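You operate a simulated robot arm through the tools that you are given. There is no shell and no other tool.

You run a simulated robot arm. Do the job below in one go: nothing can be reset, and whatever is moved stays where it is left.

JOB
Wind the thread pin to the winder card's turns; fit it in the cup base.
Fine: push the pin into the chuck, crank till the display shows the card's turns, then draw the pin and push it home in the pin post.

The check looks at the end state, three seconds after you hand in, the way a careful person would. Anything else that was tipped, shoved, dropped, spilled or broken makes it a failure.

ROBOT AND FRAMES
A 6-joint arm with a four-finger gripper, fixed in place. Base frame: the origin is on the floor under the middle of its stand, x ahead of it, y to its left, z up. Readings come in mm, rad, newtons and seconds.
It reaches about 1012 mm from its shoulder. Its first joint turns from -2.897 to 2.897 rad. Payload 3.43 kg.
The TCP is the grasp point between the finger pads, 30 mm short of the fingertips. In the tool frame z runs along the fingers and y along their closing line. The gripper opens to 120 mm; its body begins 85 mm behind the TCP.
Orientation is that of the tool frame in the base frame, as [roll, pitch, yaw] about the fixed x, y, z axes, in that order (R = Rz(yaw) Ry(pitch) Rx(roll)). With the fingers straight down and closing along the base's y, the tool's x points along the base's -x, its y along +y and its z along -z.

CONTROLS
- The arm moves only by the tool nudge_tool. Its argument "plan" is a list of rows, each a list of 3 entries, a list of its own where there are three numbers: the shift along the base's x, y, z in units of 20 mm (1.0 is 20 mm), then the turn, a rotation vector about the base's x, y, z in units of 4 degrees (1.0 is 4 degrees), then the opening, from 0 (shut) to 1 (fully open). In form: [[[x, y, z], [wx, wy, wz], jaw], ...]. A call has 1 to 20 rows; each row shifts and turns the commanded pose from where the row before left it. A call with a number of a shift or a turn outside -1 to 1 is refused whole. Each row takes 0.2 s and may step no farther than 50 mm and 0.15 rad from the row before; otherwise, or with a gripper value out of range, the whole call is refused. Where a pose cannot be reached the arm comes as near as it can. A force on the tool above 90 N (or 10 N above the force at the start of the call, whichever is more), or a blocked arm, ends the call early, and 0.2 s more pass. Each finger travels about 136.2 mm/s and halts on what it meets, pressing with about 22 N; the grip force reading is that of the motor and also rises with nothing between the fingers. The clock runs only during rows and for 0.2 s after the last one: add rows that do not move to give the fingers time. It gives the time, the measured TCP pose, the force on the tool (base axes), the opening and the grip force at its end, in the units of the frame above (readings bear some noise), with the torque about the TCP (base axes, N m) and any sound that the robot's microphone picked up.
- Cameras (640 x 400 px; columns grow to the right, rows downward): "scene" is fixed at [404.2, 638.6, 1728.8]; the picture's right is [0.12, 0.99, 0.00], its down [0.98, -0.12, -0.16] and it looks along [-0.16, 0.02, -0.99] (base axes); focal length 214 px, centre (320, 200). "wrist" rides on the gripper at [72, -17, -121] in the tool frame; the picture's right is [0.23, 0.97, 0.00], its down [-0.81, 0.19, -0.55] and it looks along [-0.54, 0.13, 0.83] (tool axes); focal length 275 px, centre (320, 200). There is no depth. A picture from a camera that has moved, and an enlarged one, comes with that camera's place and axes in the base frame and with its lens. The place of the scene camera against the robot may be out by one fixed shift of up to 12 mm in any direction.
- snapshot(camera): a new picture of that camera. It takes no simulated time.
- inspect(camera, box): a new picture of the part [left, top, right, bottom] of that camera's present view, enlarged. It takes no simulated time.
- close_job(): hands the job in; it is judged then, once.

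Nothing tells you positions but the pictures and the camera data. Unless the task says otherwise, let go and move clear before handing in.

The tools are called after ">>>" by a JSON object that holds its "api" and its "payload". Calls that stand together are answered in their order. nudge_tool: Moves the arm, as the interface text tells. Its arguments: {"type":"object","properties":{"plan":{"type":"array","items":{"type":"array"}}},"required":["plan"]} The other tools are called the same way: snapshot (camera) takes a picture; inspect (camera, box) takes an enlarged picture of a part of a camera's view; close_job () hands the job in.

At the start:

```text
clock: 0.0
tool_pos: [167.1, 400.4, 1281.2]
tool_rot: [3.139, -0.001, 3.141]
wrist_force: [-0.8, 0.4, 0.2]
moment: [0.01, 0.0, 0.01]
finger_gap: 120.0
grasp_force: 0.1
```

scene: 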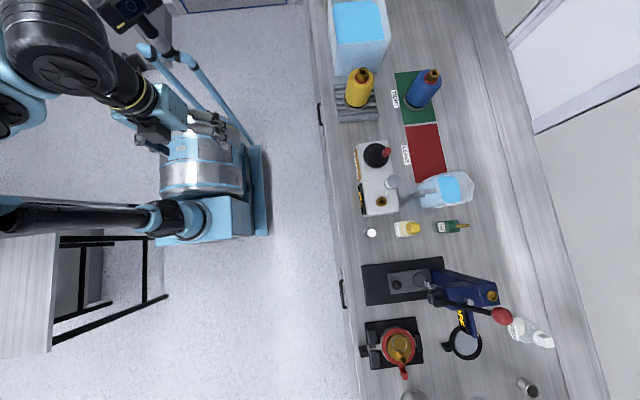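
wrist: 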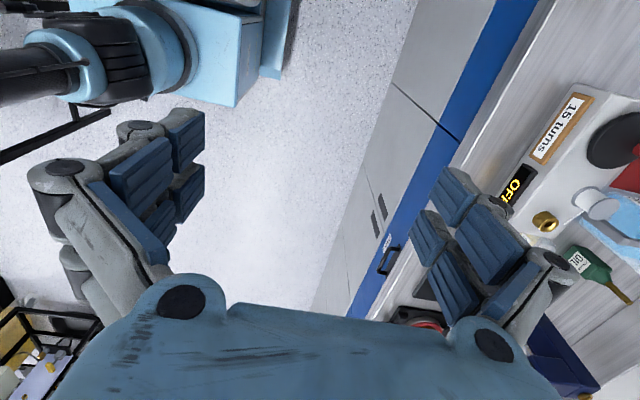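

I see a bench to the arm's left with a white winder box (black crank, brass chuck, display reading "OFF"), a card that seems to read "15 turns", and various other things. I'll enlarge the views before moving anything.

>>> {"api": "inspect", "payload": {"camera": "scene", "box": [340, 130, 480, 250]}}

>>> {"api": "inspect", "payload": {"camera": "wrist", "box": [480, 70, 640, 310]}}

>>> {"api": "inspect", "payload": {"camera": "scene", "box": [340, 240, 560, 400]}}

>>> {"api": "inspect", "payload": {"camera": "scene", "box": [320, 0, 480, 130]}}

```text
3.33 times, centred on (410, 190) of scene
camera zoom: at [404.2, 638.6, 1728.8], right [0.12, 0.99, 0.0], down [0.98, -0.12, -0.16], along [-0.16, 0.02, -0.99], focal length 715 px, centre (20, 233)
```

zoom: 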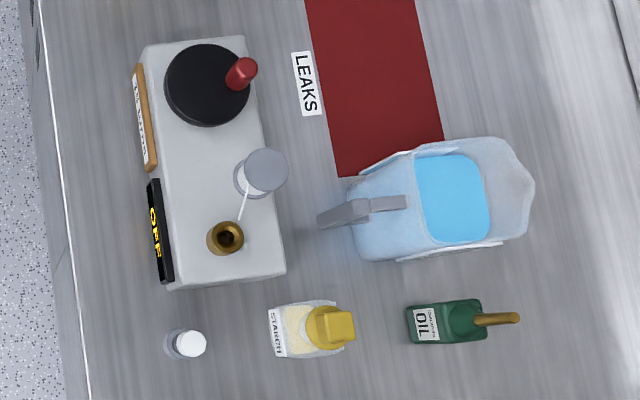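

```text
1.67 times, centred on (560, 190) of wrist
camera zoom: at [95.9, 383.2, 1401.8], right [-0.23, 0.97, 0.0], down [0.81, 0.19, 0.55], along [0.54, 0.13, -0.83], focal length 459 px, centre (-80, 217)
```

zoom: 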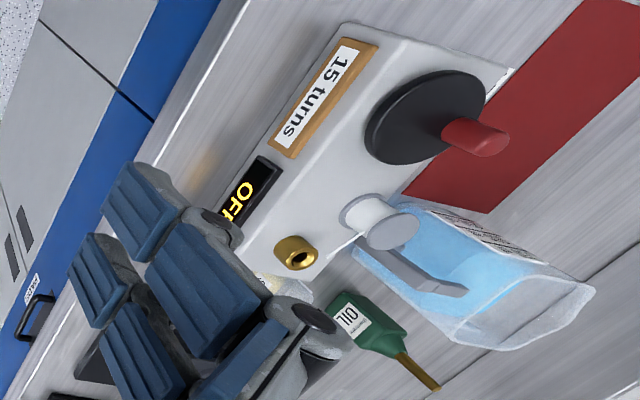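

```text
2.50 times, centred on (450, 320) of scene
camera zoom: at [404.2, 638.6, 1728.8], right [0.12, 0.99, 0.0], down [0.98, -0.12, -0.16], along [-0.16, 0.02, -0.99], focal length 536 px, centre (-5, -100)
```

zoom: 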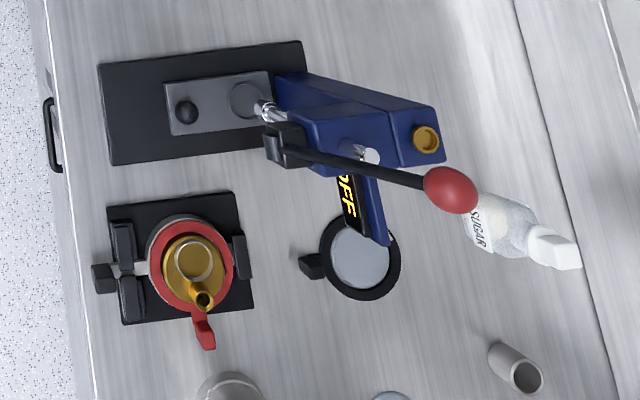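

```text
3.08 times, centred on (400, 65) of scene
camera zoom: at [404.2, 638.6, 1728.8], right [0.12, 0.99, 0.0], down [0.98, -0.12, -0.16], along [-0.16, 0.02, -0.99], focal length 660 px, centre (74, 615)
```

zoom: 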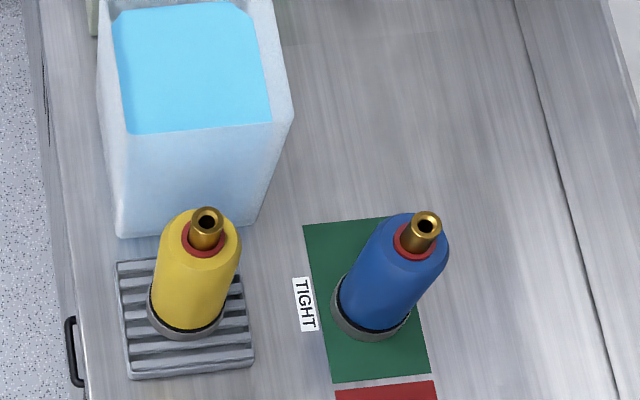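

The winder box stands at roughly x 310, y 880, z 970 and its card seems to read 15 turns. I haven't found the pin or the cup base yet, so I'll raise the arm and turn the wrist camera toward the bench.

>>> {"api": "nudge_tool", "payload": {"plan": [[[0, 0.2, 0.3], [0, 0, 1], 1], [[0, 0.2, 0.3], [0, 0, 1], 1], [[0, 0.2, 0.3], [0, 0, 1], 1], [[0, 0.2, 0.3], [0, 0, 1], 1], [[0, 0.2, 0.3], [0, 0, 1], 1], [[0, 0.2, 0.3], [0, 0, 1], 1], [[0, 0.2, 0.3], [0, 0, 1], 1], [[0, 0.2, 0.3], [0, 0, 1], 1], [[0, 0.2, 0.3], [0, 0, 1], 1], [[0, 0.2, 0.3], [0, 0, 1], 1], [[0, 0.2, 0], [0, 0, 1], 1], [[0, 0.2, 0], [0, 0, 1], 1], [[0, 0.2, 0], [0, 0, 1], 1], [[0, 0.2, 0], [0, 0, 1], 1], [[0, 0.2, 0], [0, 0, 1], 1], [[0, 0.2, 0], [0, 0, 1], 1], [[0, 0.2, 0], [0, 0, 1], 1], [[0, 0.2, 0], [0, 0, 1], 1], [[0, 0.2, 0], [0, 0, 1], 1], [[0, 0.2, 0], [0, 0, 1], 1]]}}

```text
clock: 4.2
tool_pos: [151.9, 480.0, 1343.9]
tool_rot: [3.139, 0.013, -1.744]
wrist_force: [-0.6, 0.0, -0.4]
moment: [0.03, -0.02, 0.01]
finger_gap: 120.0
grasp_force: 0.1
```

The arm moved up and turned about 80°, with a small drift in x that I'll watch. Next I'll look at both camera views.

>>> {"api": "snapshot", "payload": {"camera": "wrist"}}

>>> {"api": "snapshot", "payload": {"camera": "scene"}}

```text
taken
camera wrist: at [156.2, 405.6, 1463.2], right [-1.0, -0.06, 0.0], down [-0.05, 0.82, 0.56], along [-0.03, 0.56, -0.83], focal length 275 px, centre (320, 200)
```

wrist: 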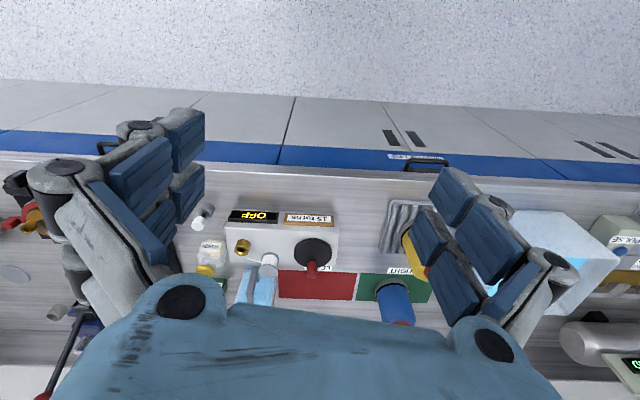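

```text
taken
```

scene: 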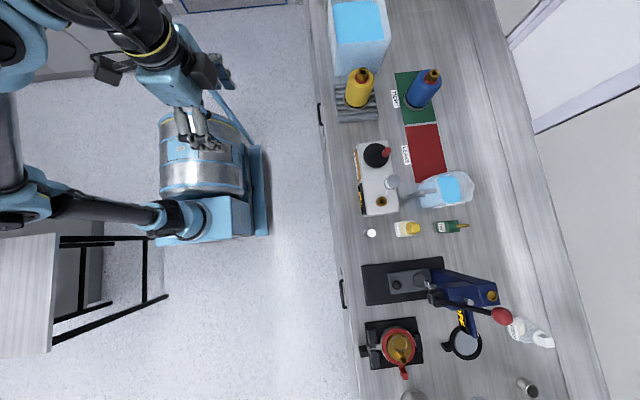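

The wrist camera now sees the bench upside down, including things past the ends of the scene view. I'll enlarge several parts of it.

>>> {"api": "inspect", "payload": {"camera": "wrist", "box": [180, 190, 360, 310]}}

>>> {"api": "inspect", "payload": {"camera": "wrist", "box": [520, 190, 640, 400]}}

>>> {"api": "inspect", "payload": {"camera": "wrist", "box": [0, 160, 110, 400]}}

```text
3.33 times, centred on (270, 250) of wrist
camera zoom: at [156.2, 405.6, 1463.2], right [-1.0, -0.06, 0.0], down [-0.05, 0.82, 0.56], along [-0.03, 0.56, -0.83], focal length 918 px, centre (487, 33)
```

zoom: 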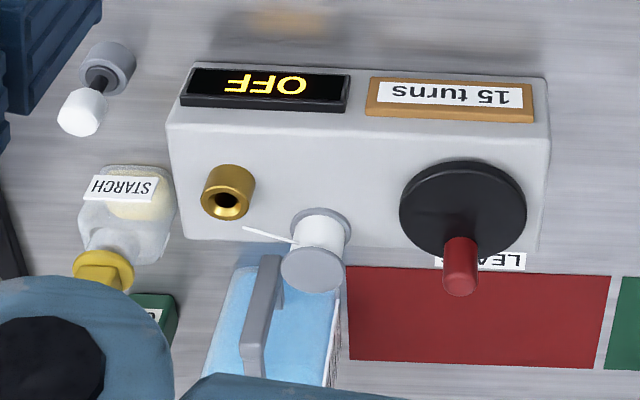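

```text
1.90 times, centred on (580, 295) of wrist
camera zoom: at [156.2, 405.6, 1463.2], right [-1.0, -0.06, 0.0], down [-0.05, 0.82, 0.56], along [-0.03, 0.56, -0.83], focal length 524 px, centre (-175, 19)
```

zoom: 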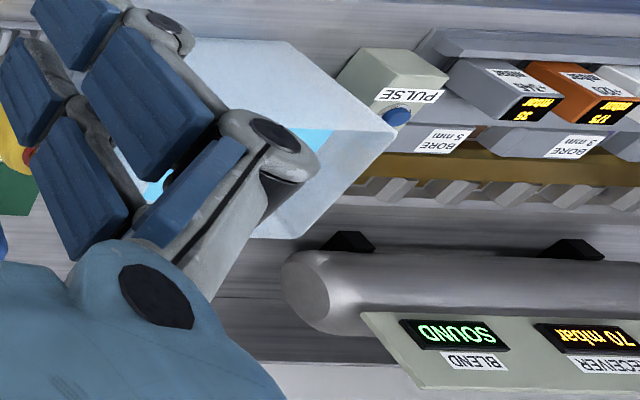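

```text
1.67 times, centred on (55, 280) of wrist
camera zoom: at [156.2, 405.6, 1463.2], right [-1.0, -0.06, 0.0], down [-0.05, 0.82, 0.56], along [-0.03, 0.56, -0.83], focal length 459 px, centre (762, 67)
```

zoom: 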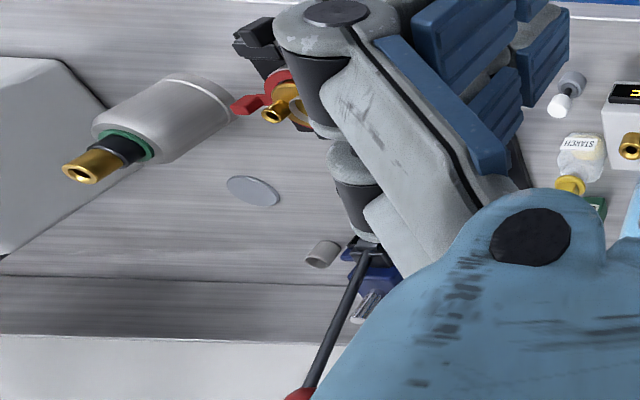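

The white-headed dark pin stands in a small grey holder beside the winder, and the card reads "15 turns". I still need to find the cup base, so I'll move the camera along +x to look at the other end of the bench.

>>> {"api": "nudge_tool", "payload": {"plan": [[[1, 0, 0], [0, 0, 0], 1], [[1, 0, 0], [0, 0, 0], 1], [[1, 0, 0], [0, 0, 0], 1], [[1, 0, 0], [0, 0, 0], 1], [[1, 0, 0], [0, 0, 0], 1], [[1, 0, 0], [0, 0, 0], 1], [[1, 0, 0], [0, 0, 0], 1], [[1, 0, 0], [0, 0, 0], 1], [[1, 0, 0], [0, 0, 0], 1], [[1, 0, 0], [0, 0, 0], 1], [[1, 0, 0], [0, 0, 0], 1], [[1, 0, 0], [0, 0, 0], 1], [[1, 0, 0], [0, 0, 0], 1], [[1, 0, 0], [0, 0, 0], 1], [[1, 0, 0], [0, 0, 0], 1], [[1, 0, 0], [0, 0, 0], 1], [[0, 0, 0], [0, 0, 0], 1]]}}

>>> {"api": "snapshot", "payload": {"camera": "wrist"}}

```text
clock: 7.8
tool_pos: [472.5, 479.9, 1341.6]
tool_rot: [3.136, 0.012, -1.746]
wrist_force: [0.0, 0.6, 0.1]
moment: [0.02, -0.05, 0.02]
finger_gap: 120.2
grasp_force: 0.0
```

```text
taken
camera wrist: at [475.8, 405.3, 1462.7], right [-1.0, -0.06, 0.0], down [-0.05, 0.82, 0.56], along [-0.03, 0.56, -0.83], focal length 275 px, centre (320, 200)
```

wrist: 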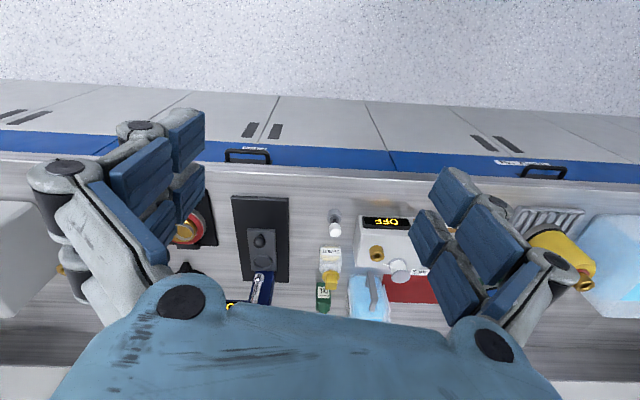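

>>> {"api": "inspect", "payload": {"camera": "wrist", "box": [200, 180, 360, 310]}}

>>> {"api": "inspect", "payload": {"camera": "wrist", "box": [140, 180, 240, 290]}}

>>> {"api": "inspect", "payload": {"camera": "wrist", "box": [320, 190, 440, 320]}}

```text
3.08 times, centred on (280, 245) of wrist
camera zoom: at [475.8, 405.3, 1462.7], right [-1.0, -0.06, 0.0], down [-0.05, 0.82, 0.56], along [-0.03, 0.56, -0.83], focal length 847 px, centre (443, 62)
```

zoom: 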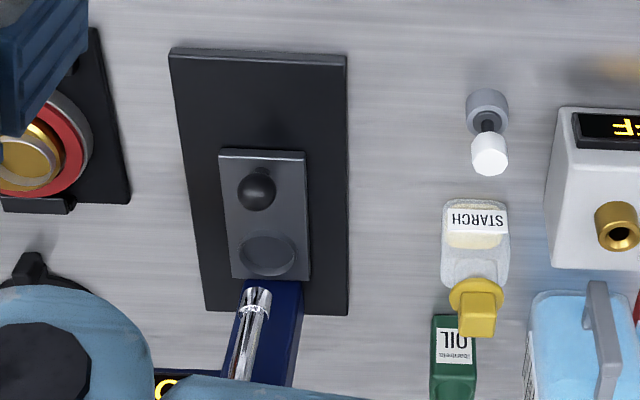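

```text
3.64 times, centred on (190, 235) of wrist
camera zoom: at [475.8, 405.3, 1462.7], right [-1.0, -0.06, 0.0], down [-0.05, 0.82, 0.56], along [-0.03, 0.56, -0.83], focal length 1001 px, centre (793, 73)
```

zoom: 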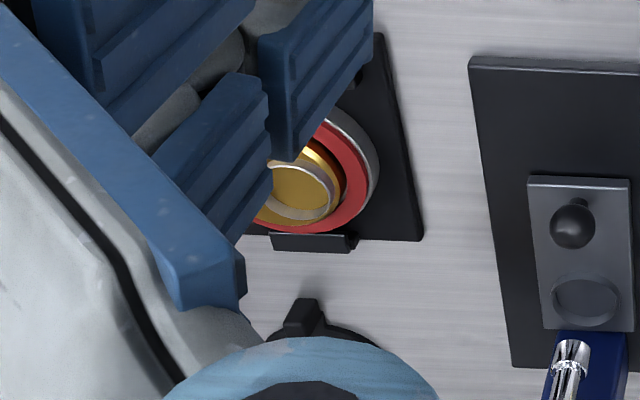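

```text
3.08 times, centred on (380, 255) of wrist
camera zoom: at [475.8, 405.3, 1462.7], right [-1.0, -0.06, 0.0], down [-0.05, 0.82, 0.56], along [-0.03, 0.56, -0.83], focal length 847 px, centre (135, 31)
```

zoom: 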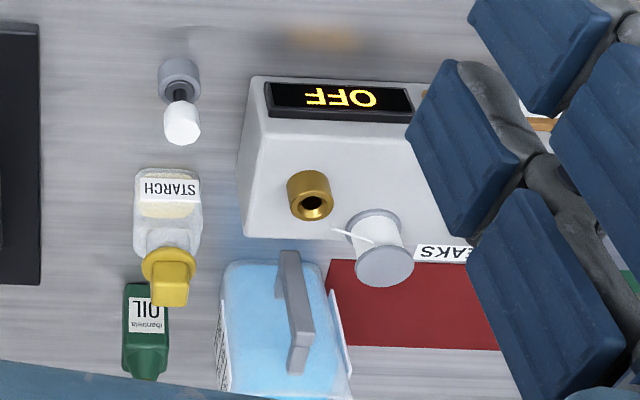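

The press bed and the jig with the red ring are still partly hidden by the fingers. I'll go further along +x for a clear view of the jig and the items beyond it.

>>> {"api": "nudge_tool", "payload": {"plan": [[[1, 0, 0], [0, 0, 0], 1], [[1, 0, 0], [0, 0, 0], 1], [[1, 0, 0], [0, 0, 0], 1], [[1, 0, 0], [0, 0, 0], 1], [[1, 0, 0], [0, 0, 0], 1], [[1, 0, 0], [0, 0, 0], 1], [[1, 0, 0], [0, 0, 0], 1], [[1, 0, 0], [0, 0, 0], 1], [[1, 0, 0], [0, 0, 0], 1], [[0, 0, 0], [0, 0, 0], 1]]}}

>>> {"api": "snapshot", "payload": {"camera": "wrist"}}

>>> {"api": "inspect", "payload": {"camera": "wrist", "box": [200, 170, 420, 310]}}

```text
clock: 10.0
tool_pos: [652.9, 481.2, 1342.4]
tool_rot: [3.137, 0.012, -1.745]
wrist_force: [0.0, 1.0, -0.6]
moment: [0.0, -0.05, -0.01]
finger_gap: 119.9
grasp_force: 0.1
```

```text
taken
camera wrist: at [656.3, 405.8, 1462.0], right [-1.0, -0.06, 0.0], down [-0.05, 0.82, 0.56], along [-0.03, 0.56, -0.83], focal length 275 px, centre (320, 200)
```

wrist: 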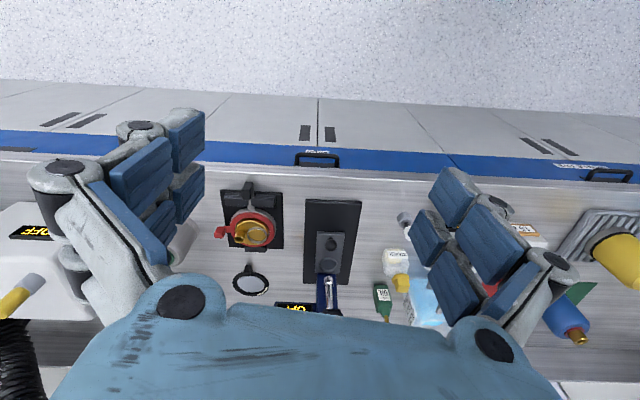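

```text
2.86 times, centred on (310, 240) of wrist
camera zoom: at [656.3, 405.8, 1462.0], right [-1.0, -0.06, 0.0], down [-0.05, 0.82, 0.56], along [-0.03, 0.56, -0.83], focal length 786 px, centre (349, 86)
```

zoom: 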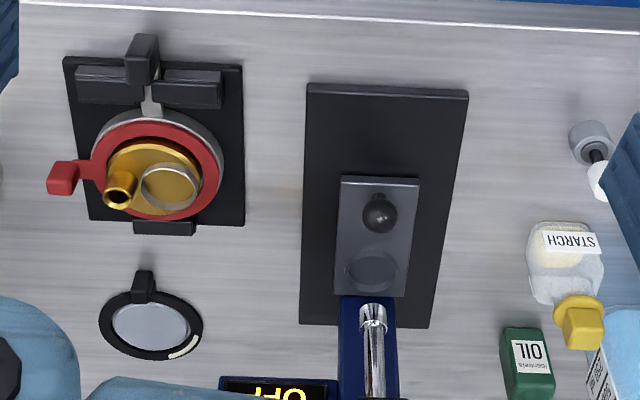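

The cup base is now clear: a brass disc with a red ring held in the jig, and a brass tube with a hole (the pin post) near x 820, y 850, z 975. That's a long way out, so I'll check the arm in the scene view to judge the reach.

>>> {"api": "snapshot", "payload": {"camera": "scene"}}

>>> {"api": "inspect", "payload": {"camera": "scene", "box": [340, 300, 480, 400]}}

```text
taken
```

scene: 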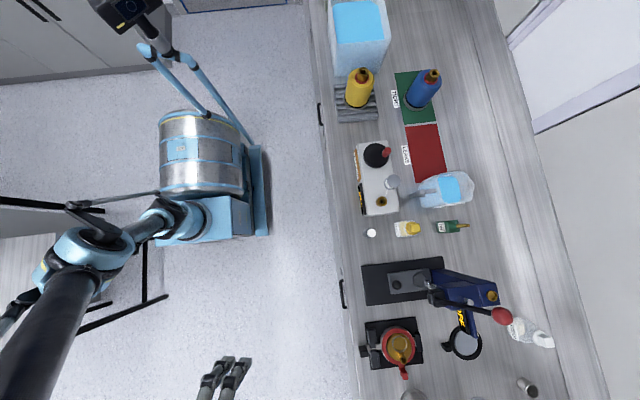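

```text
4.00 times, centred on (410, 350) of scene
camera zoom: at [404.2, 638.6, 1728.8], right [0.12, 0.99, 0.0], down [0.98, -0.12, -0.16], along [-0.16, 0.02, -0.99], focal length 858 px, centre (-40, -400)
```

zoom: 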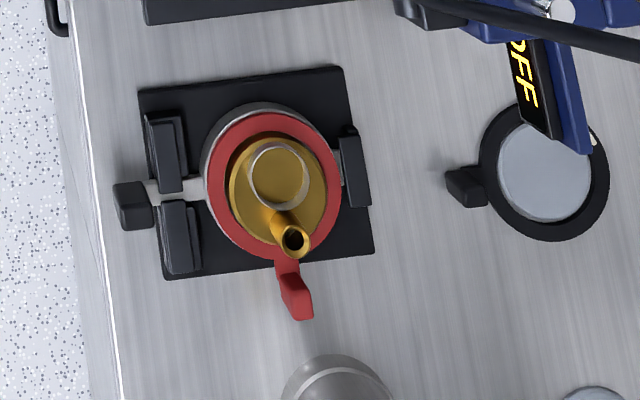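

The cup base's post looks far out from the stand, so before touching anything I'll test the reach high above the bench, moving toward x 820, y 700.

>>> {"api": "nudge_tool", "payload": {"plan": [[[0.8, 1, 0], [0, 0, 0], 1], [[0.8, 1, 0], [0, 0, 0], 1], [[0.8, 1, 0], [0, 0, 0], 1], [[0.8, 1, 0], [0, 0, 0], 1], [[0.8, 1, 0], [0, 0, 0], 1], [[0.8, 1, 0], [0, 0, 0], 1], [[0.8, 1, 0], [0, 0, 0], 1], [[0.8, 1, 0], [0, 0, 0], 1], [[0.8, 1, 0], [0, 0, 0], 1], [[0.8, 1, 0], [0, 0, 0], 1], [[0, 0, 0], [0, 0, 0], 1]]}}

>>> {"api": "snapshot", "payload": {"camera": "wrist"}}

>>> {"api": "snapshot", "payload": {"camera": "scene"}}

```text
clock: 12.4
tool_pos: [720.5, 566.1, 1269.9]
tool_rot: [3.139, 0.012, -1.745]
wrist_force: [-0.4, 0.2, -0.7]
moment: [0.02, -0.01, 0.02]
finger_gap: 120.3
grasp_force: 0.0
out of reach, approached as far as the arm can: row 1, 2, 3, 4, 5, 6, 7, 8, 9, 10
```

```text
taken
camera wrist: at [723.9, 492.8, 1389.5], right [-1.0, -0.06, 0.0], down [-0.05, 0.83, 0.56], along [-0.03, 0.56, -0.83], focal length 275 px, centre (320, 200)
```

wrist: 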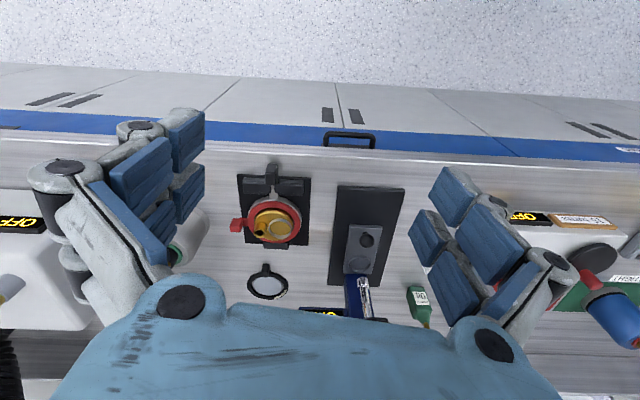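

```text
taken
```

scene: 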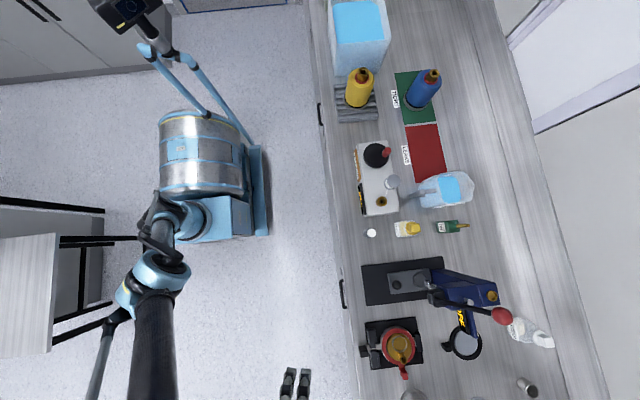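

The arm is out of reach there at this height and only got to (720, 566, 1270), so the post needs careful reach planning. I'll enlarge this view to fix the post position more exactly.

>>> {"api": "inspect", "payload": {"camera": "wrist", "box": [220, 150, 420, 330]}}

>>> {"api": "inspect", "payload": {"camera": "scene", "box": [80, 80, 320, 400]}}

```text
2.22 times, centred on (320, 240) of wrist
camera zoom: at [723.9, 492.8, 1389.5], right [-1.0, -0.06, 0.0], down [-0.05, 0.83, 0.56], along [-0.03, 0.56, -0.83], focal length 612 px, centre (320, 111)
```

zoom: 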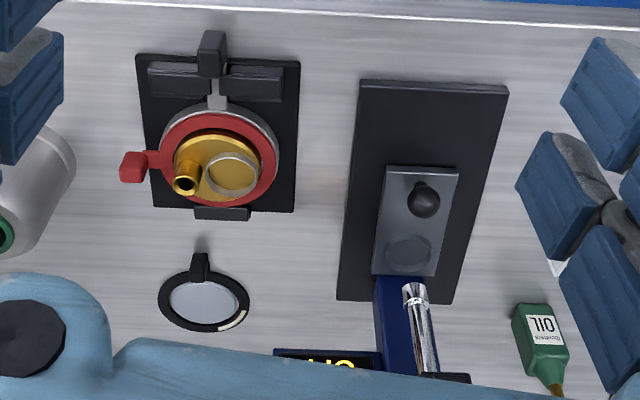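

```text
1.25 times, centred on (200, 240) of scene
camera zoom: at [404.2, 638.6, 1728.8], right [0.12, 0.99, 0.0], down [0.98, -0.12, -0.16], along [-0.16, 0.02, -0.99], focal length 268 px, centre (470, 150)
```

zoom: 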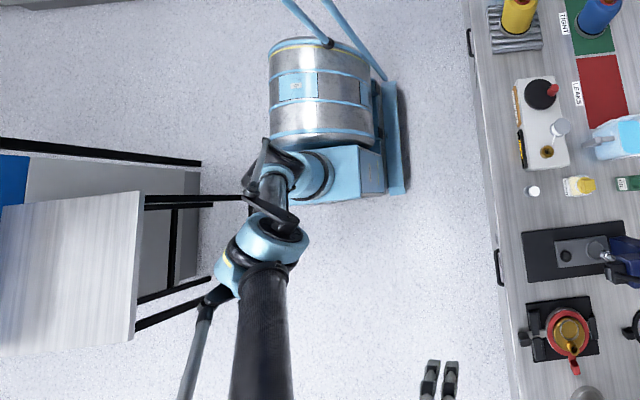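

The post is near (823, 857, 970), just behind the bench's front edge. I'll test whether the arm reaches further out at a lower height by lowering it in front of the bench, clear of everything.

>>> {"api": "nudge_tool", "payload": {"plan": [[[0, 0, -1], [0, 0, 0], 1], [[0, 0, -1], [0, 0, 0], 1], [[0, 0, -1], [0, 0, 0], 1], [[0, 0, -1], [0, 0, 0], 1], [[0, 0, -1], [0, 0, 0], 1], [[0, 0, -1], [0, 0, 0], 1], [[0, 0, -1], [0, 0, 0], 1], [[0, 0, -1], [0, 0, 0], 1], [[0, 0, -1], [0, 0, 0], 1], [[0, 0, -1], [0, 0, 0], 1], [[0, 0, 0], [0, 0, 0], 1]]}}

```text
clock: 14.8
tool_pos: [719.3, 567.6, 1068.7]
tool_rot: [3.14, 0.011, -1.745]
wrist_force: [0.5, -0.5, 0.0]
moment: [0.04, -0.01, 0.0]
finger_gap: 119.9
grasp_force: 0.1
```

The commanded pose follows the reached one, which is useful. Next I'll push outward at this lower height, still in front of the bench, and see where the reach ends.

>>> {"api": "nudge_tool", "payload": {"plan": [[[1, 1, 0], [0, 0, 0], 1], [[1, 1, 0], [0, 0, 0], 1], [[1, 1, 0], [0, 0, 0], 1], [[1, 1, 0], [0, 0, 0], 1], [[0, 0, 0], [0, 0, 0], 1]]}}

```text
clock: 16.0
tool_pos: [797.7, 646.9, 1068.1]
tool_rot: [3.141, 0.012, -1.747]
wrist_force: [-0.1, 0.3, -0.3]
moment: [-0.03, -0.01, 0.0]
finger_gap: 120.0
grasp_force: 0.0
```

That pose was reachable with the fingertips at z 1038, above the jig. I'll keep going toward the post at this height.

>>> {"api": "nudge_tool", "payload": {"plan": [[[0.2, 1, 0], [0, 0, 0], 1], [[0.2, 1, 0], [0, 0, 0], 1], [[0.2, 1, 0], [0, 0, 0], 1], [[0.2, 1, 0], [0, 0, 0], 1], [[0.2, 1, 0], [0, 0, 0], 1], [[0, 0, 0], [0, 0, 0], 1]]}}

>>> {"api": "snapshot", "payload": {"camera": "wrist"}}

>>> {"api": "snapshot", "payload": {"camera": "scene"}}

```text
clock: 17.4
tool_pos: [811.1, 708.8, 1069.1]
tool_rot: [3.138, 0.012, -1.746]
wrist_force: [0.0, -0.2, 0.9]
moment: [0.0, 0.0, 0.01]
finger_gap: 120.2
grasp_force: 0.0
out of reach, approached as far as the arm can: row 4, 5
```

```text
taken
camera wrist: at [815.1, 634.5, 1188.9], right [-1.0, -0.06, 0.0], down [-0.05, 0.83, 0.56], along [-0.03, 0.56, -0.83], focal length 275 px, centre (320, 200)
```

wrist: 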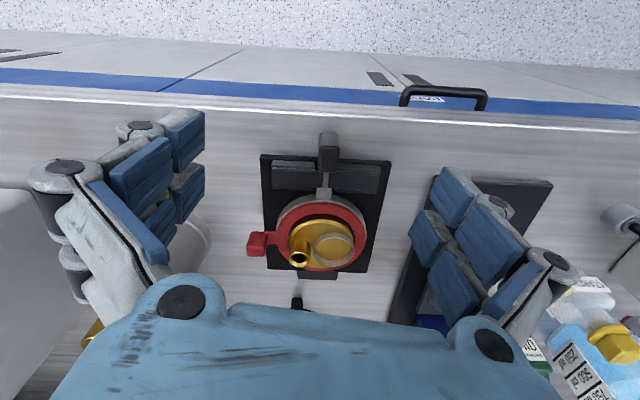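

```text
taken
```

scene: 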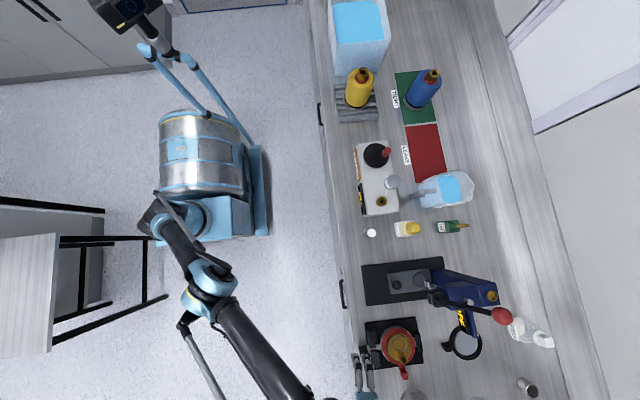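

Straight down, the arm runs out of reach at about (811, 709, 1069), so the post has to be approached with the fingers leaning outward. I'll test a yaw of -24° plus a 30° tilt, then move out over the post at a safe height.

>>> {"api": "nudge_tool", "payload": {"plan": [[[0, 0, 0], [0, 0, -1], 1], [[0, 0, 0], [0, 0, -1], 1], [[0, 0, 0], [0, 0, -1], 1], [[0, 0, 0], [0, 0, -1], 1], [[0, 0, 0], [0, 0, -1], 1], [[0, 0, 0], [0, 0, -1], 1], [[0, 0, 0], [0.838, -0.545, 0], 1], [[0, 0, 0], [0.838, -0.545, 0], 1], [[0, 0, 0], [0.838, -0.545, 0], 1], [[0, 0, 0], [0.838, -0.545, 0], 1], [[0, 0, 0], [0.838, -0.545, 0], 1], [[0, 0, 0], [0.838, -0.545, 0], 1], [[0, 0, 0], [0.838, -0.545, 0], 1], [[0, 0, 0], [0.419, -0.272, 0], 1], [[0, 0, 0], [0, 0, 0], 1]]}}

```text
clock: 20.6
tool_pos: [810.1, 706.8, 1067.2]
tool_rot: [3.129, 0.536, -2.168]
wrist_force: [-0.2, 0.6, 1.0]
moment: [-0.01, 0.01, 0.01]
finger_gap: 119.9
grasp_force: 0.1
```

The tilt was reached exactly. Now I'll move out over the post at z about 1067 to see whether it's reachable.

>>> {"api": "nudge_tool", "payload": {"plan": [[[0.1, 1, 0], [0, 0, 0], 1], [[0.1, 1, 0], [0, 0, 0], 1], [[0.1, 1, 0], [0, 0, 0], 1], [[0.1, 1, 0], [0, 0, 0], 1], [[0.1, 1, 0], [0, 0, 0], 1], [[0.1, 1, 0], [0, 0, 0], 1], [[0.1, 1, 0], [0, 0, 0], 1], [[0, 0, 0], [0, 0, 0], 1]]}}

>>> {"api": "snapshot", "payload": {"camera": "wrist"}}

>>> {"api": "snapshot", "payload": {"camera": "scene"}}

```text
clock: 22.4
tool_pos: [822.4, 847.3, 1066.8]
tool_rot: [3.129, 0.535, -2.167]
wrist_force: [-0.6, 0.0, 0.6]
moment: [0.03, 0.01, 0.01]
finger_gap: 120.0
grasp_force: 0.0
```

```text
taken
camera wrist: at [768.4, 735.7, 1134.9], right [-0.92, 0.38, -0.11], down [0.08, 0.45, 0.89], along [0.38, 0.81, -0.44], focal length 275 px, centre (320, 200)
```

wrist: 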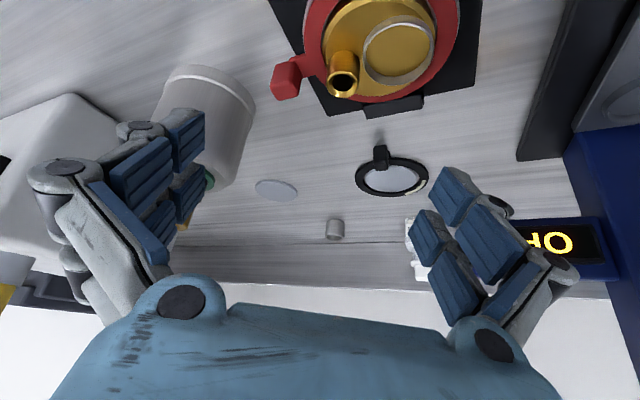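

```text
taken
```

scene: 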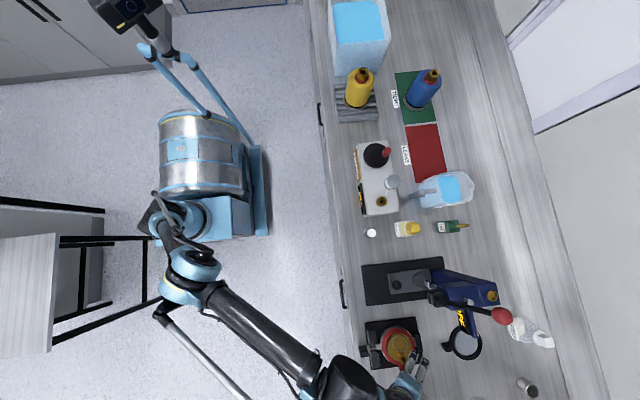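

With a 30° outward tilt the post is reachable, so I'll grip the pin with that tilt from the start. I'll back off and go along the bench front to look at the pin and winder close up.

>>> {"api": "nudge_tool", "payload": {"plan": [[[-0.1, -1, 0], [0, 0, 0], 1], [[-0.1, -1, 0], [0, 0, 0], 1], [[-0.1, -1, 0], [0, 0, 0], 1], [[-0.1, -1, 0], [0, 0, 0], 1], [[-0.1, -1, 0], [0, 0, 0], 1], [[-0.1, -1, 0], [0, 0, 0], 1], [[-0.1, -1, 0], [0, 0, 0], 1], [[-0.1, -1, 0], [0, 0, 0], 1], [[-1, 0, 0], [0, 0, 0.7], 1], [[-1, 0, 0], [0, 0, 0.7], 1], [[-1, 0, 0], [0, 0, 0.7], 1], [[-1, 0, 0], [0, 0, 0.7], 1], [[-1, 0, 0], [0, 0, 0.7], 1], [[-1, 0, 0], [0, 0, 0.7], 1], [[-1, 0, 0], [0, 0, 0.7], 1], [[-1, 0, 0], [0, 0, 0.7], 1], [[-1, 0, 0], [0, 0, 0.7], 1], [[-1, 0, 0], [0, 0, 0.7], 1], [[-1, 0, 0], [0, 0, 0.7], 1], [[-1, 0, 0], [0, 0, 0.85], 1]]}}

>>> {"api": "nudge_tool", "payload": {"plan": [[[-1, 0, 0], [0, 0, 0], 1], [[-1, 0, 0], [0, 0, 0], 1], [[-1, 0, 0], [0, 0, 0], 1], [[-1, 0, 0], [0, 0, 0], 1], [[-1, 0, 0], [0, 0, 0], 1], [[-1, 0, 0], [0, 0, 0], 1], [[-1, 0, 0], [0, 0, 0], 1], [[-1, 0, 0], [0, 0, 0], 1], [[0, 0, 0], [0, 0, 0], 1]]}}

>>> {"api": "snapshot", "payload": {"camera": "wrist"}}

```text
clock: 26.6
tool_pos: [567.2, 687.0, 1067.1]
tool_rot: [3.13, 0.535, -1.568]
wrist_force: [-0.5, -0.2, 0.2]
moment: [0.02, -0.01, 0.04]
finger_gap: 120.0
grasp_force: 0.1
```

```text
clock: 28.6
tool_pos: [407.3, 687.0, 1068.6]
tool_rot: [3.129, 0.536, -1.57]
wrist_force: [-1.6, 0.1, -0.7]
moment: [-0.01, -0.01, -0.02]
finger_gap: 119.9
grasp_force: 0.1
```

```text
taken
camera wrist: at [425.4, 564.1, 1135.1], right [-0.97, -0.2, -0.11], down [-0.18, 0.41, 0.89], along [-0.14, 0.89, -0.44], focal length 275 px, centre (320, 200)
```

wrist: 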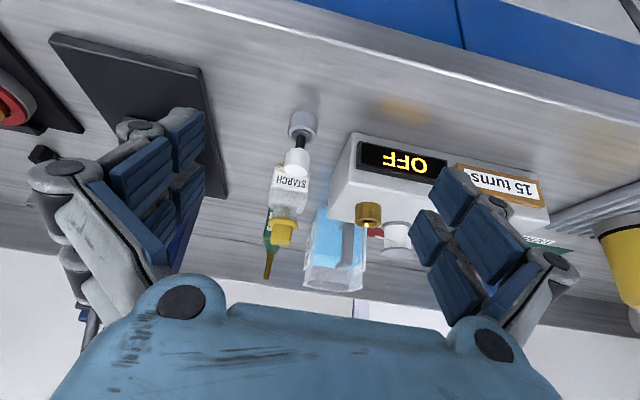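

>>> {"api": "inspect", "payload": {"camera": "wrist", "box": [260, 100, 340, 200]}}

>>> {"api": "inspect", "payload": {"camera": "wrist", "box": [310, 120, 560, 270]}}

```text
4.00 times, centred on (300, 150) of wrist
camera zoom: at [425.4, 564.1, 1135.1], right [-0.97, -0.2, -0.11], down [-0.18, 0.41, 0.89], along [-0.14, 0.89, -0.44], focal length 1101 px, centre (400, 400)
```

zoom: 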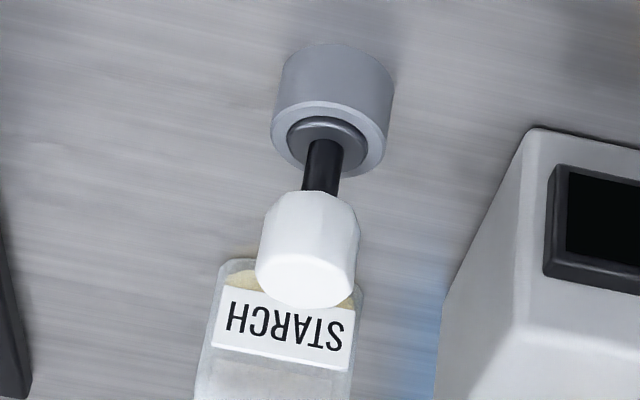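

```text
2.56 times, centred on (435, 195) of wrist
camera zoom: at [425.4, 564.1, 1135.1], right [-0.97, -0.2, -0.11], down [-0.18, 0.41, 0.89], along [-0.14, 0.89, -0.44], focal length 705 px, centre (26, 213)
```

zoom: 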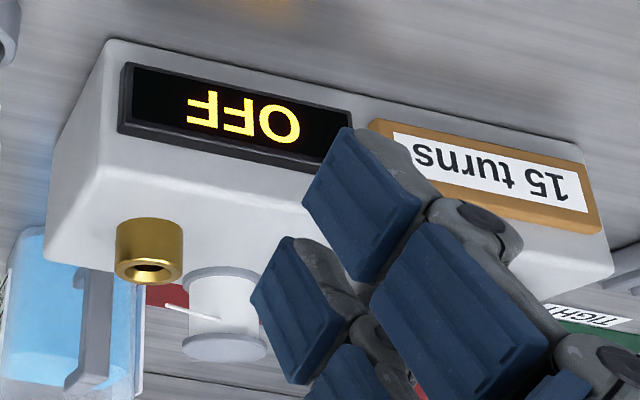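

The image shows the pin's white 28 mm head on a thin dark shaft standing in a grey cup near (415, 828, 965), with the winder box about 50 mm to its -x side. I'll enlarge around the pin and box edge to check the clearance for the fingers.

>>> {"api": "inspect", "payload": {"camera": "wrist", "box": [270, 100, 400, 250]}}

>>> {"api": "inspect", "payload": {"camera": "wrist", "box": [400, 150, 600, 340]}}

```text
2.67 times, centred on (335, 175) of wrist
camera zoom: at [425.4, 564.1, 1135.1], right [-0.97, -0.2, -0.11], down [-0.18, 0.41, 0.89], along [-0.14, 0.89, -0.44], focal length 734 px, centre (280, 267)
```

zoom: 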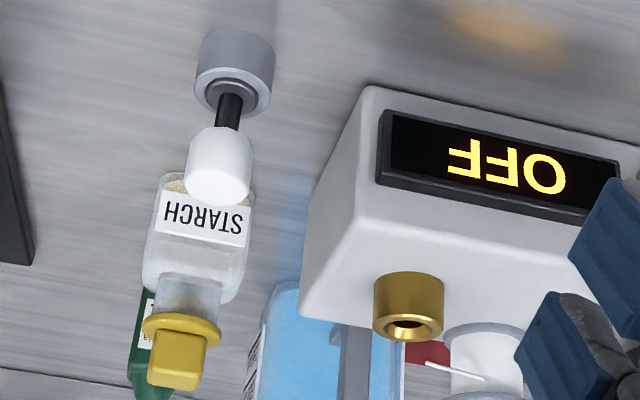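

```text
2.11 times, centred on (500, 245) of wrist
camera zoom: at [425.4, 564.1, 1135.1], right [-0.97, -0.2, -0.11], down [-0.18, 0.41, 0.89], along [-0.14, 0.89, -0.44], focal length 580 px, centre (-59, 105)
```

zoom: 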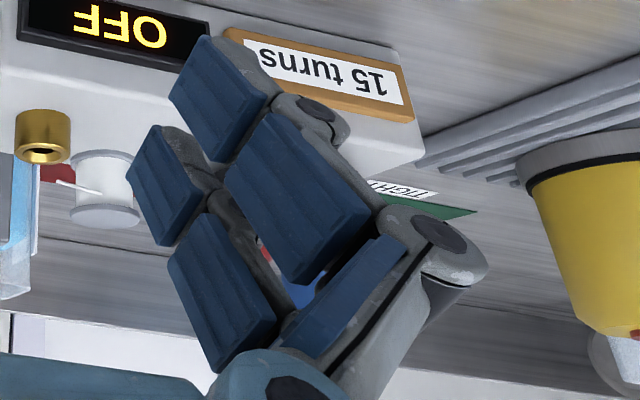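

The box edge is at x ≈ 355 and the starch bottle is well behind at y ≈ 940, so a heading turned +30° clears both the box and the spool. I'll move to a pre-grasp point about 80 mm back from the pin with the jaw half open.

>>> {"api": "nudge_tool", "payload": {"plan": [[[0.2, 0.6, -0.13], [0, 0, 0.94], 0.9], [[0.2, 0.6, -0.13], [0, 0, 0.94], 0.8], [[0.2, 0.6, -0.13], [0, 0, 0.94], 0.7], [[0.2, 0.6, -0.13], [0, 0, 0.94], 0.6], [[0.2, 0.6, -0.13], [0, 0, 0.94], 0.5], [[0.2, 0.6, -0.13], [0, 0, 0.94], 0.5], [[0.2, 0.6, -0.13], [0, 0, 0.94], 0.5], [[0.23, 0.7, -0.14], [0, 0, 0.94], 0.5], [[0, 0, 0], [0, 0, 0], 0.5]]}}

>>> {"api": "snapshot", "payload": {"camera": "wrist"}}

```text
clock: 30.6
tool_pos: [439.2, 785.5, 1048.1]
tool_rot: [3.128, 0.536, -1.046]
wrist_force: [-0.2, -0.3, 0.7]
moment: [0.0, -0.02, 0.01]
finger_gap: 59.7
grasp_force: 0.0
```

```text
taken
camera wrist: at [517.9, 688.2, 1114.6], right [-0.74, -0.67, -0.11], down [-0.37, 0.26, 0.89], along [-0.56, 0.7, -0.44], focal length 275 px, centre (320, 200)
```

wrist: 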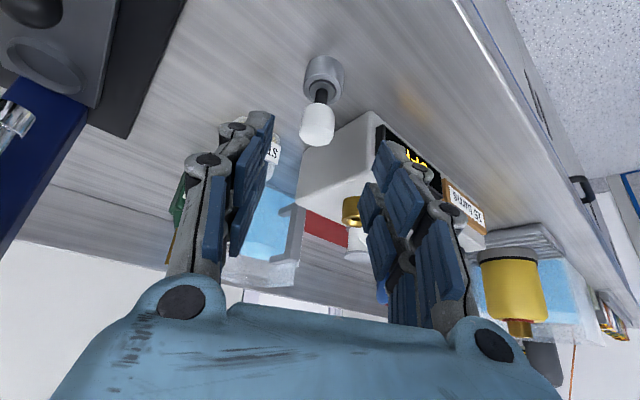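

The pin head now sits almost exactly where I predicted in the wrist view, at about column 317, row 127. I'll enlarge it to measure the small remaining sideways offset.

>>> {"api": "inspect", "payload": {"camera": "wrist", "box": [280, 40, 360, 160]}}

>>> {"api": "inspect", "payload": {"camera": "wrist", "box": [180, 90, 500, 290]}}

```text
3.33 times, centred on (320, 100) of wrist
camera zoom: at [517.9, 688.2, 1114.6], right [-0.74, -0.67, -0.11], down [-0.37, 0.26, 0.89], along [-0.56, 0.7, -0.44], focal length 918 px, centre (320, 533)
```

zoom: 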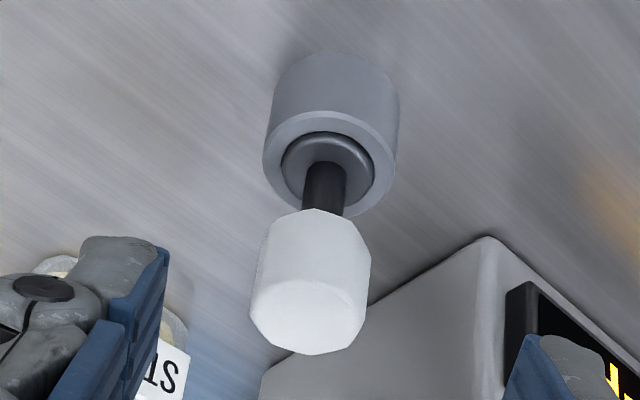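

```text
2.00 times, centred on (340, 190) of wrist
camera zoom: at [517.9, 688.2, 1114.6], right [-0.74, -0.67, -0.11], down [-0.37, 0.26, 0.89], along [-0.56, 0.7, -0.44], focal length 551 px, centre (280, 220)
```

zoom: 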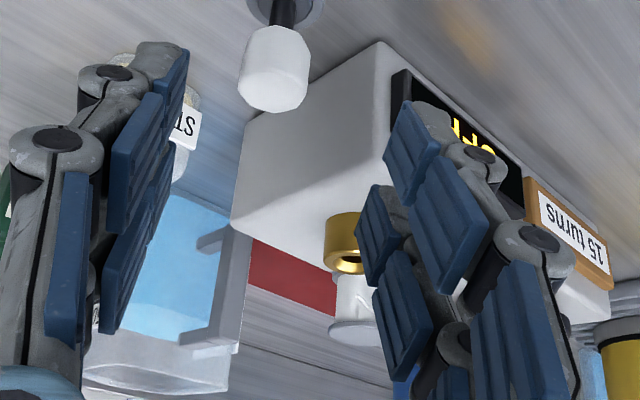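

My estimate of the head at about (415, 828.5, 963) matches this view to within 1–2 mm. I'll correct the small offset and advance 50 mm along the tool axis, then check again.

>>> {"api": "nudge_tool", "payload": {"plan": [[[-0.139, 0.278, -0.544], [0, 0, 0], 0.5], [[-0.139, 0.278, -0.544], [0, 0, 0], 0.5], [[-0.139, 0.278, -0.544], [0, 0, 0], 0.5], [[-0.139, 0.278, -0.544], [0, 0, 0], 0.5], [[0, 0, 0], [0, 0, 0], 0.5]]}}

>>> {"api": "snapshot", "payload": {"camera": "wrist"}}

>>> {"api": "inspect", "payload": {"camera": "wrist", "box": [220, 60, 420, 260]}}

```text
clock: 31.8
tool_pos: [428.7, 806.9, 1004.4]
tool_rot: [3.129, 0.535, -1.047]
wrist_force: [0.2, -0.5, 0.5]
moment: [0.02, 0.0, 0.01]
finger_gap: 60.2
grasp_force: 0.0
```

```text
taken
camera wrist: at [506.5, 710.5, 1070.8], right [-0.74, -0.66, -0.11], down [-0.37, 0.27, 0.89], along [-0.56, 0.7, -0.44], focal length 275 px, centre (320, 200)
```

wrist: 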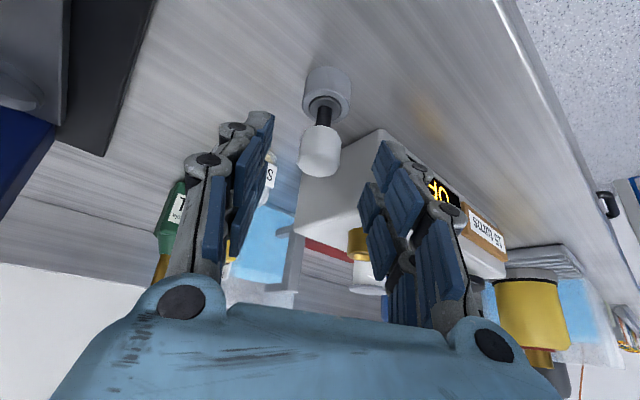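

```text
2.00 times, centred on (320, 160) of wrist
camera zoom: at [506.5, 710.5, 1070.8], right [-0.74, -0.66, -0.11], down [-0.37, 0.27, 0.89], along [-0.56, 0.7, -0.44], focal length 551 px, centre (320, 280)
```

zoom: 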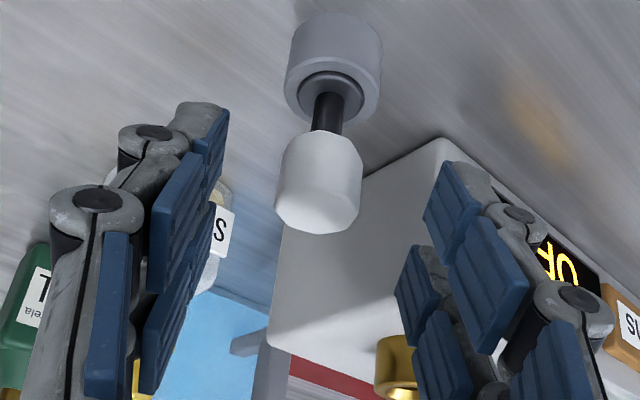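

The head is centred between the fingers. I'll advance the last 32 mm with the jaw still open, then check again before closing.

>>> {"api": "nudge_tool", "payload": {"plan": [[[-0.101, 0.165, -0.35], [0, 0, 0], 0.5], [[-0.101, 0.165, -0.35], [0, 0, 0], 0.5], [[-0.101, 0.165, -0.35], [0, 0, 0], 0.5], [[-0.101, 0.165, -0.35], [0, 0, 0], 0.5], [[0, 0, 0], [0, 0, 0], 0.5]]}}

>>> {"api": "snapshot", "payload": {"camera": "wrist"}}

>>> {"api": "inspect", "payload": {"camera": "wrist", "box": [220, 60, 420, 260]}}

```text
clock: 33.0
tool_pos: [419.9, 820.9, 975.5]
tool_rot: [3.13, 0.536, -1.047]
wrist_force: [1.0, 0.0, -0.2]
moment: [-0.01, 0.01, 0.0]
finger_gap: 60.0
grasp_force: 0.0
```

```text
taken
camera wrist: at [498.1, 723.7, 1042.4], right [-0.74, -0.66, -0.11], down [-0.37, 0.27, 0.89], along [-0.56, 0.7, -0.44], focal length 275 px, centre (320, 200)
```

wrist: 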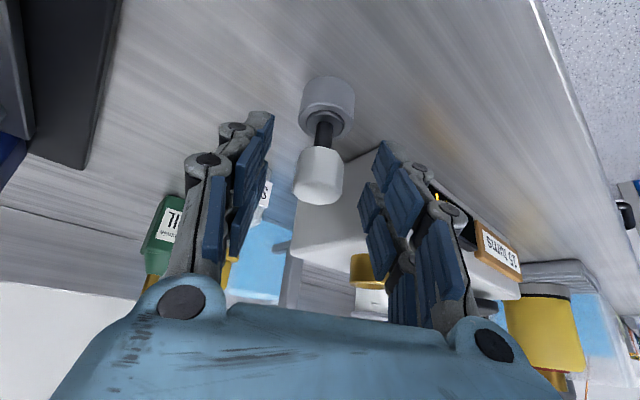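

```text
2.00 times, centred on (320, 160) of wrist
camera zoom: at [498.1, 723.7, 1042.4], right [-0.74, -0.66, -0.11], down [-0.37, 0.27, 0.89], along [-0.56, 0.7, -0.44], focal length 551 px, centre (320, 280)
```

zoom: 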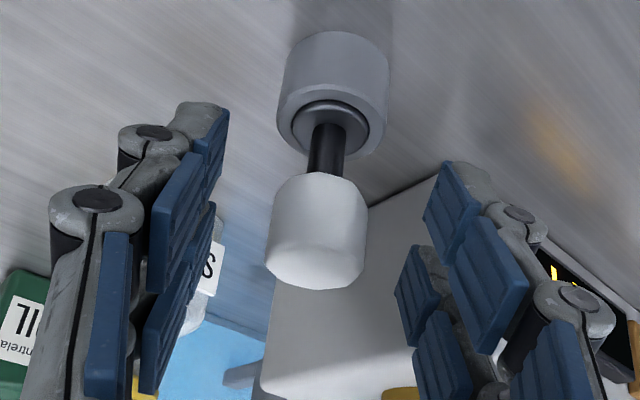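

The head is within about 1 mm of centre. I'll shift slightly, close to 36 mm and check the centring before gripping.

>>> {"api": "nudge_tool", "payload": {"plan": [[[0.04, 0.025, 0], [0, 0, 0], 0.4], [[0, 0, 0], [0, 0, 0], 0.3], [[0, 0, 0], [0, 0, 0], 0.3]]}}

>>> {"api": "inspect", "payload": {"camera": "wrist", "box": [220, 60, 420, 260]}}

```text
clock: 33.8
tool_pos: [421.8, 820.9, 976.3]
tool_rot: [3.13, 0.535, -1.045]
wrist_force: [-0.4, 0.1, -0.1]
moment: [0.0, 0.03, -0.03]
finger_gap: 35.9
grasp_force: 0.1
```

```text
2.00 times, centred on (320, 160) of wrist
camera zoom: at [498.9, 724.2, 1042.8], right [-0.74, -0.66, -0.11], down [-0.37, 0.27, 0.89], along [-0.56, 0.7, -0.44], focal length 551 px, centre (320, 280)
```

zoom: 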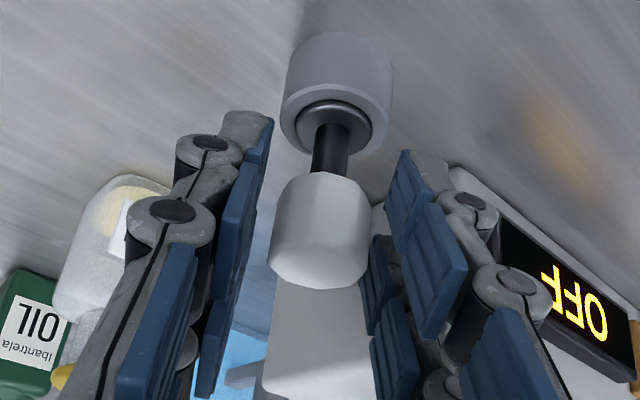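

The head sits between both finger pairs with a few millimetres to spare on each side. I'll close slowly to grip it.

>>> {"api": "nudge_tool", "payload": {"plan": [[[0, 0, 0], [0, 0, 0], 0.27], [[0, 0, 0], [0, 0, 0], 0.25], [[0, 0, 0], [0, 0, 0], 0.235], [[0, 0, 0], [0, 0, 0], 0.22], [[0, 0, 0], [0, 0, 0], 0.2], [[0, 0, 0], [0, 0, 0], 0.15], [[0, 0, 0], [0, 0, 0], 0.1], [[0, 0, 0], [0, 0, 0], 0.1]]}}

>>> {"api": "inspect", "payload": {"camera": "wrist", "box": [220, 60, 420, 260]}}

```text
clock: 35.6
tool_pos: [421.2, 821.6, 975.5]
tool_rot: [3.129, 0.535, -1.046]
wrist_force: [1.1, 0.0, 1.3]
moment: [0.03, -0.03, 0.0]
finger_gap: 25.0
grasp_force: 22.0
```

```text
2.00 times, centred on (320, 160) of wrist
camera zoom: at [498.9, 724.2, 1042.8], right [-0.74, -0.66, -0.11], down [-0.37, 0.27, 0.89], along [-0.56, 0.7, -0.44], focal length 551 px, centre (320, 280)
```

zoom: 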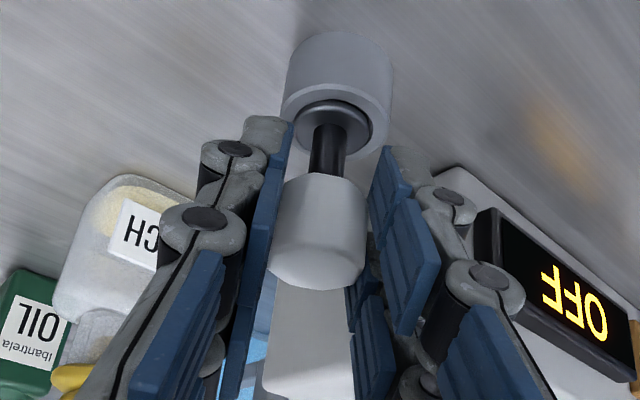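

The grip holds at 25 mm with 22 N and the holder hasn't moved. I'll draw the pin straight up in small steps and watch that the holder stays put.

>>> {"api": "nudge_tool", "payload": {"plan": [[[0, 0, 0.2], [0, 0, 0], 0.1], [[0, 0, 0.3], [0, 0, 0], 0.1], [[0, 0, 0.3], [0, 0, 0], 0.1], [[0, 0, 0.3], [0, 0, 0], 0.1], [[0, 0, 0], [0, 0, 0], 0.1]]}}

>>> {"api": "inspect", "payload": {"camera": "wrist", "box": [220, 40, 420, 240]}}

```text
clock: 36.8
tool_pos: [419.3, 821.3, 998.4]
tool_rot: [3.13, 0.536, -1.046]
wrist_force: [0.3, 0.1, -0.8]
moment: [0.03, -0.02, 0.01]
finger_gap: 25.3
grasp_force: 21.9
```

```text
2.00 times, centred on (320, 140) of wrist
camera zoom: at [498.8, 724.1, 1065.2], right [-0.74, -0.66, -0.11], down [-0.37, 0.27, 0.89], along [-0.56, 0.7, -0.44], focal length 551 px, centre (320, 320)
```

zoom: 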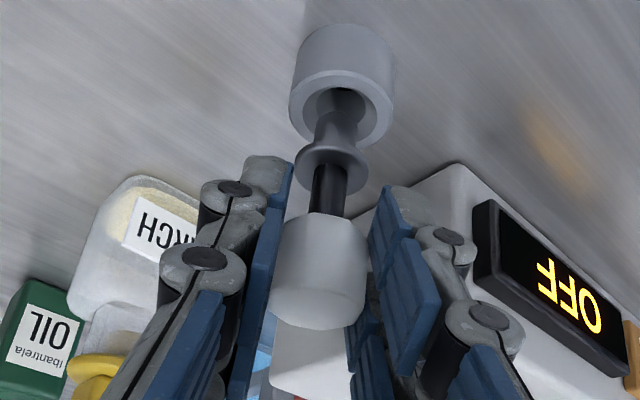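

The pin is coming out, showing a grey flange and neck (like a bobbin) below the dark shaft, and the holder is staying put. I'll continue lifting.

>>> {"api": "nudge_tool", "payload": {"plan": [[[0, 0, 0.4], [0, 0, 0], 0.1], [[0, 0, 0.4], [0, 0, 0], 0.1], [[0, 0, 0.4], [0, 0, 0], 0.1], [[0, 0, 0.4], [0, 0, 0], 0.1], [[0, 0, 0], [0, 0, 0], 0.1]]}}

>>> {"api": "inspect", "payload": {"camera": "wrist", "box": [220, 40, 420, 240]}}

```text
clock: 38.0
tool_pos: [420.6, 822.2, 1028.9]
tool_rot: [3.129, 0.536, -1.044]
wrist_force: [0.4, 0.1, -0.3]
moment: [-0.01, 0.0, -0.05]
finger_gap: 25.0
grasp_force: 21.8
```

```text
2.00 times, centred on (320, 140) of wrist
camera zoom: at [499.0, 724.2, 1096.8], right [-0.74, -0.66, -0.11], down [-0.37, 0.27, 0.89], along [-0.56, 0.7, -0.44], focal length 551 px, centre (320, 320)
```

zoom: 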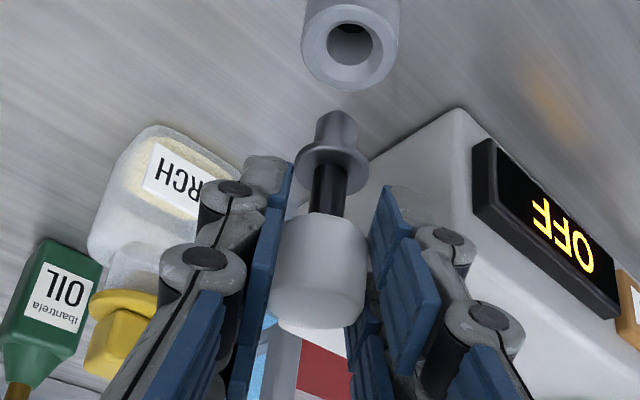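

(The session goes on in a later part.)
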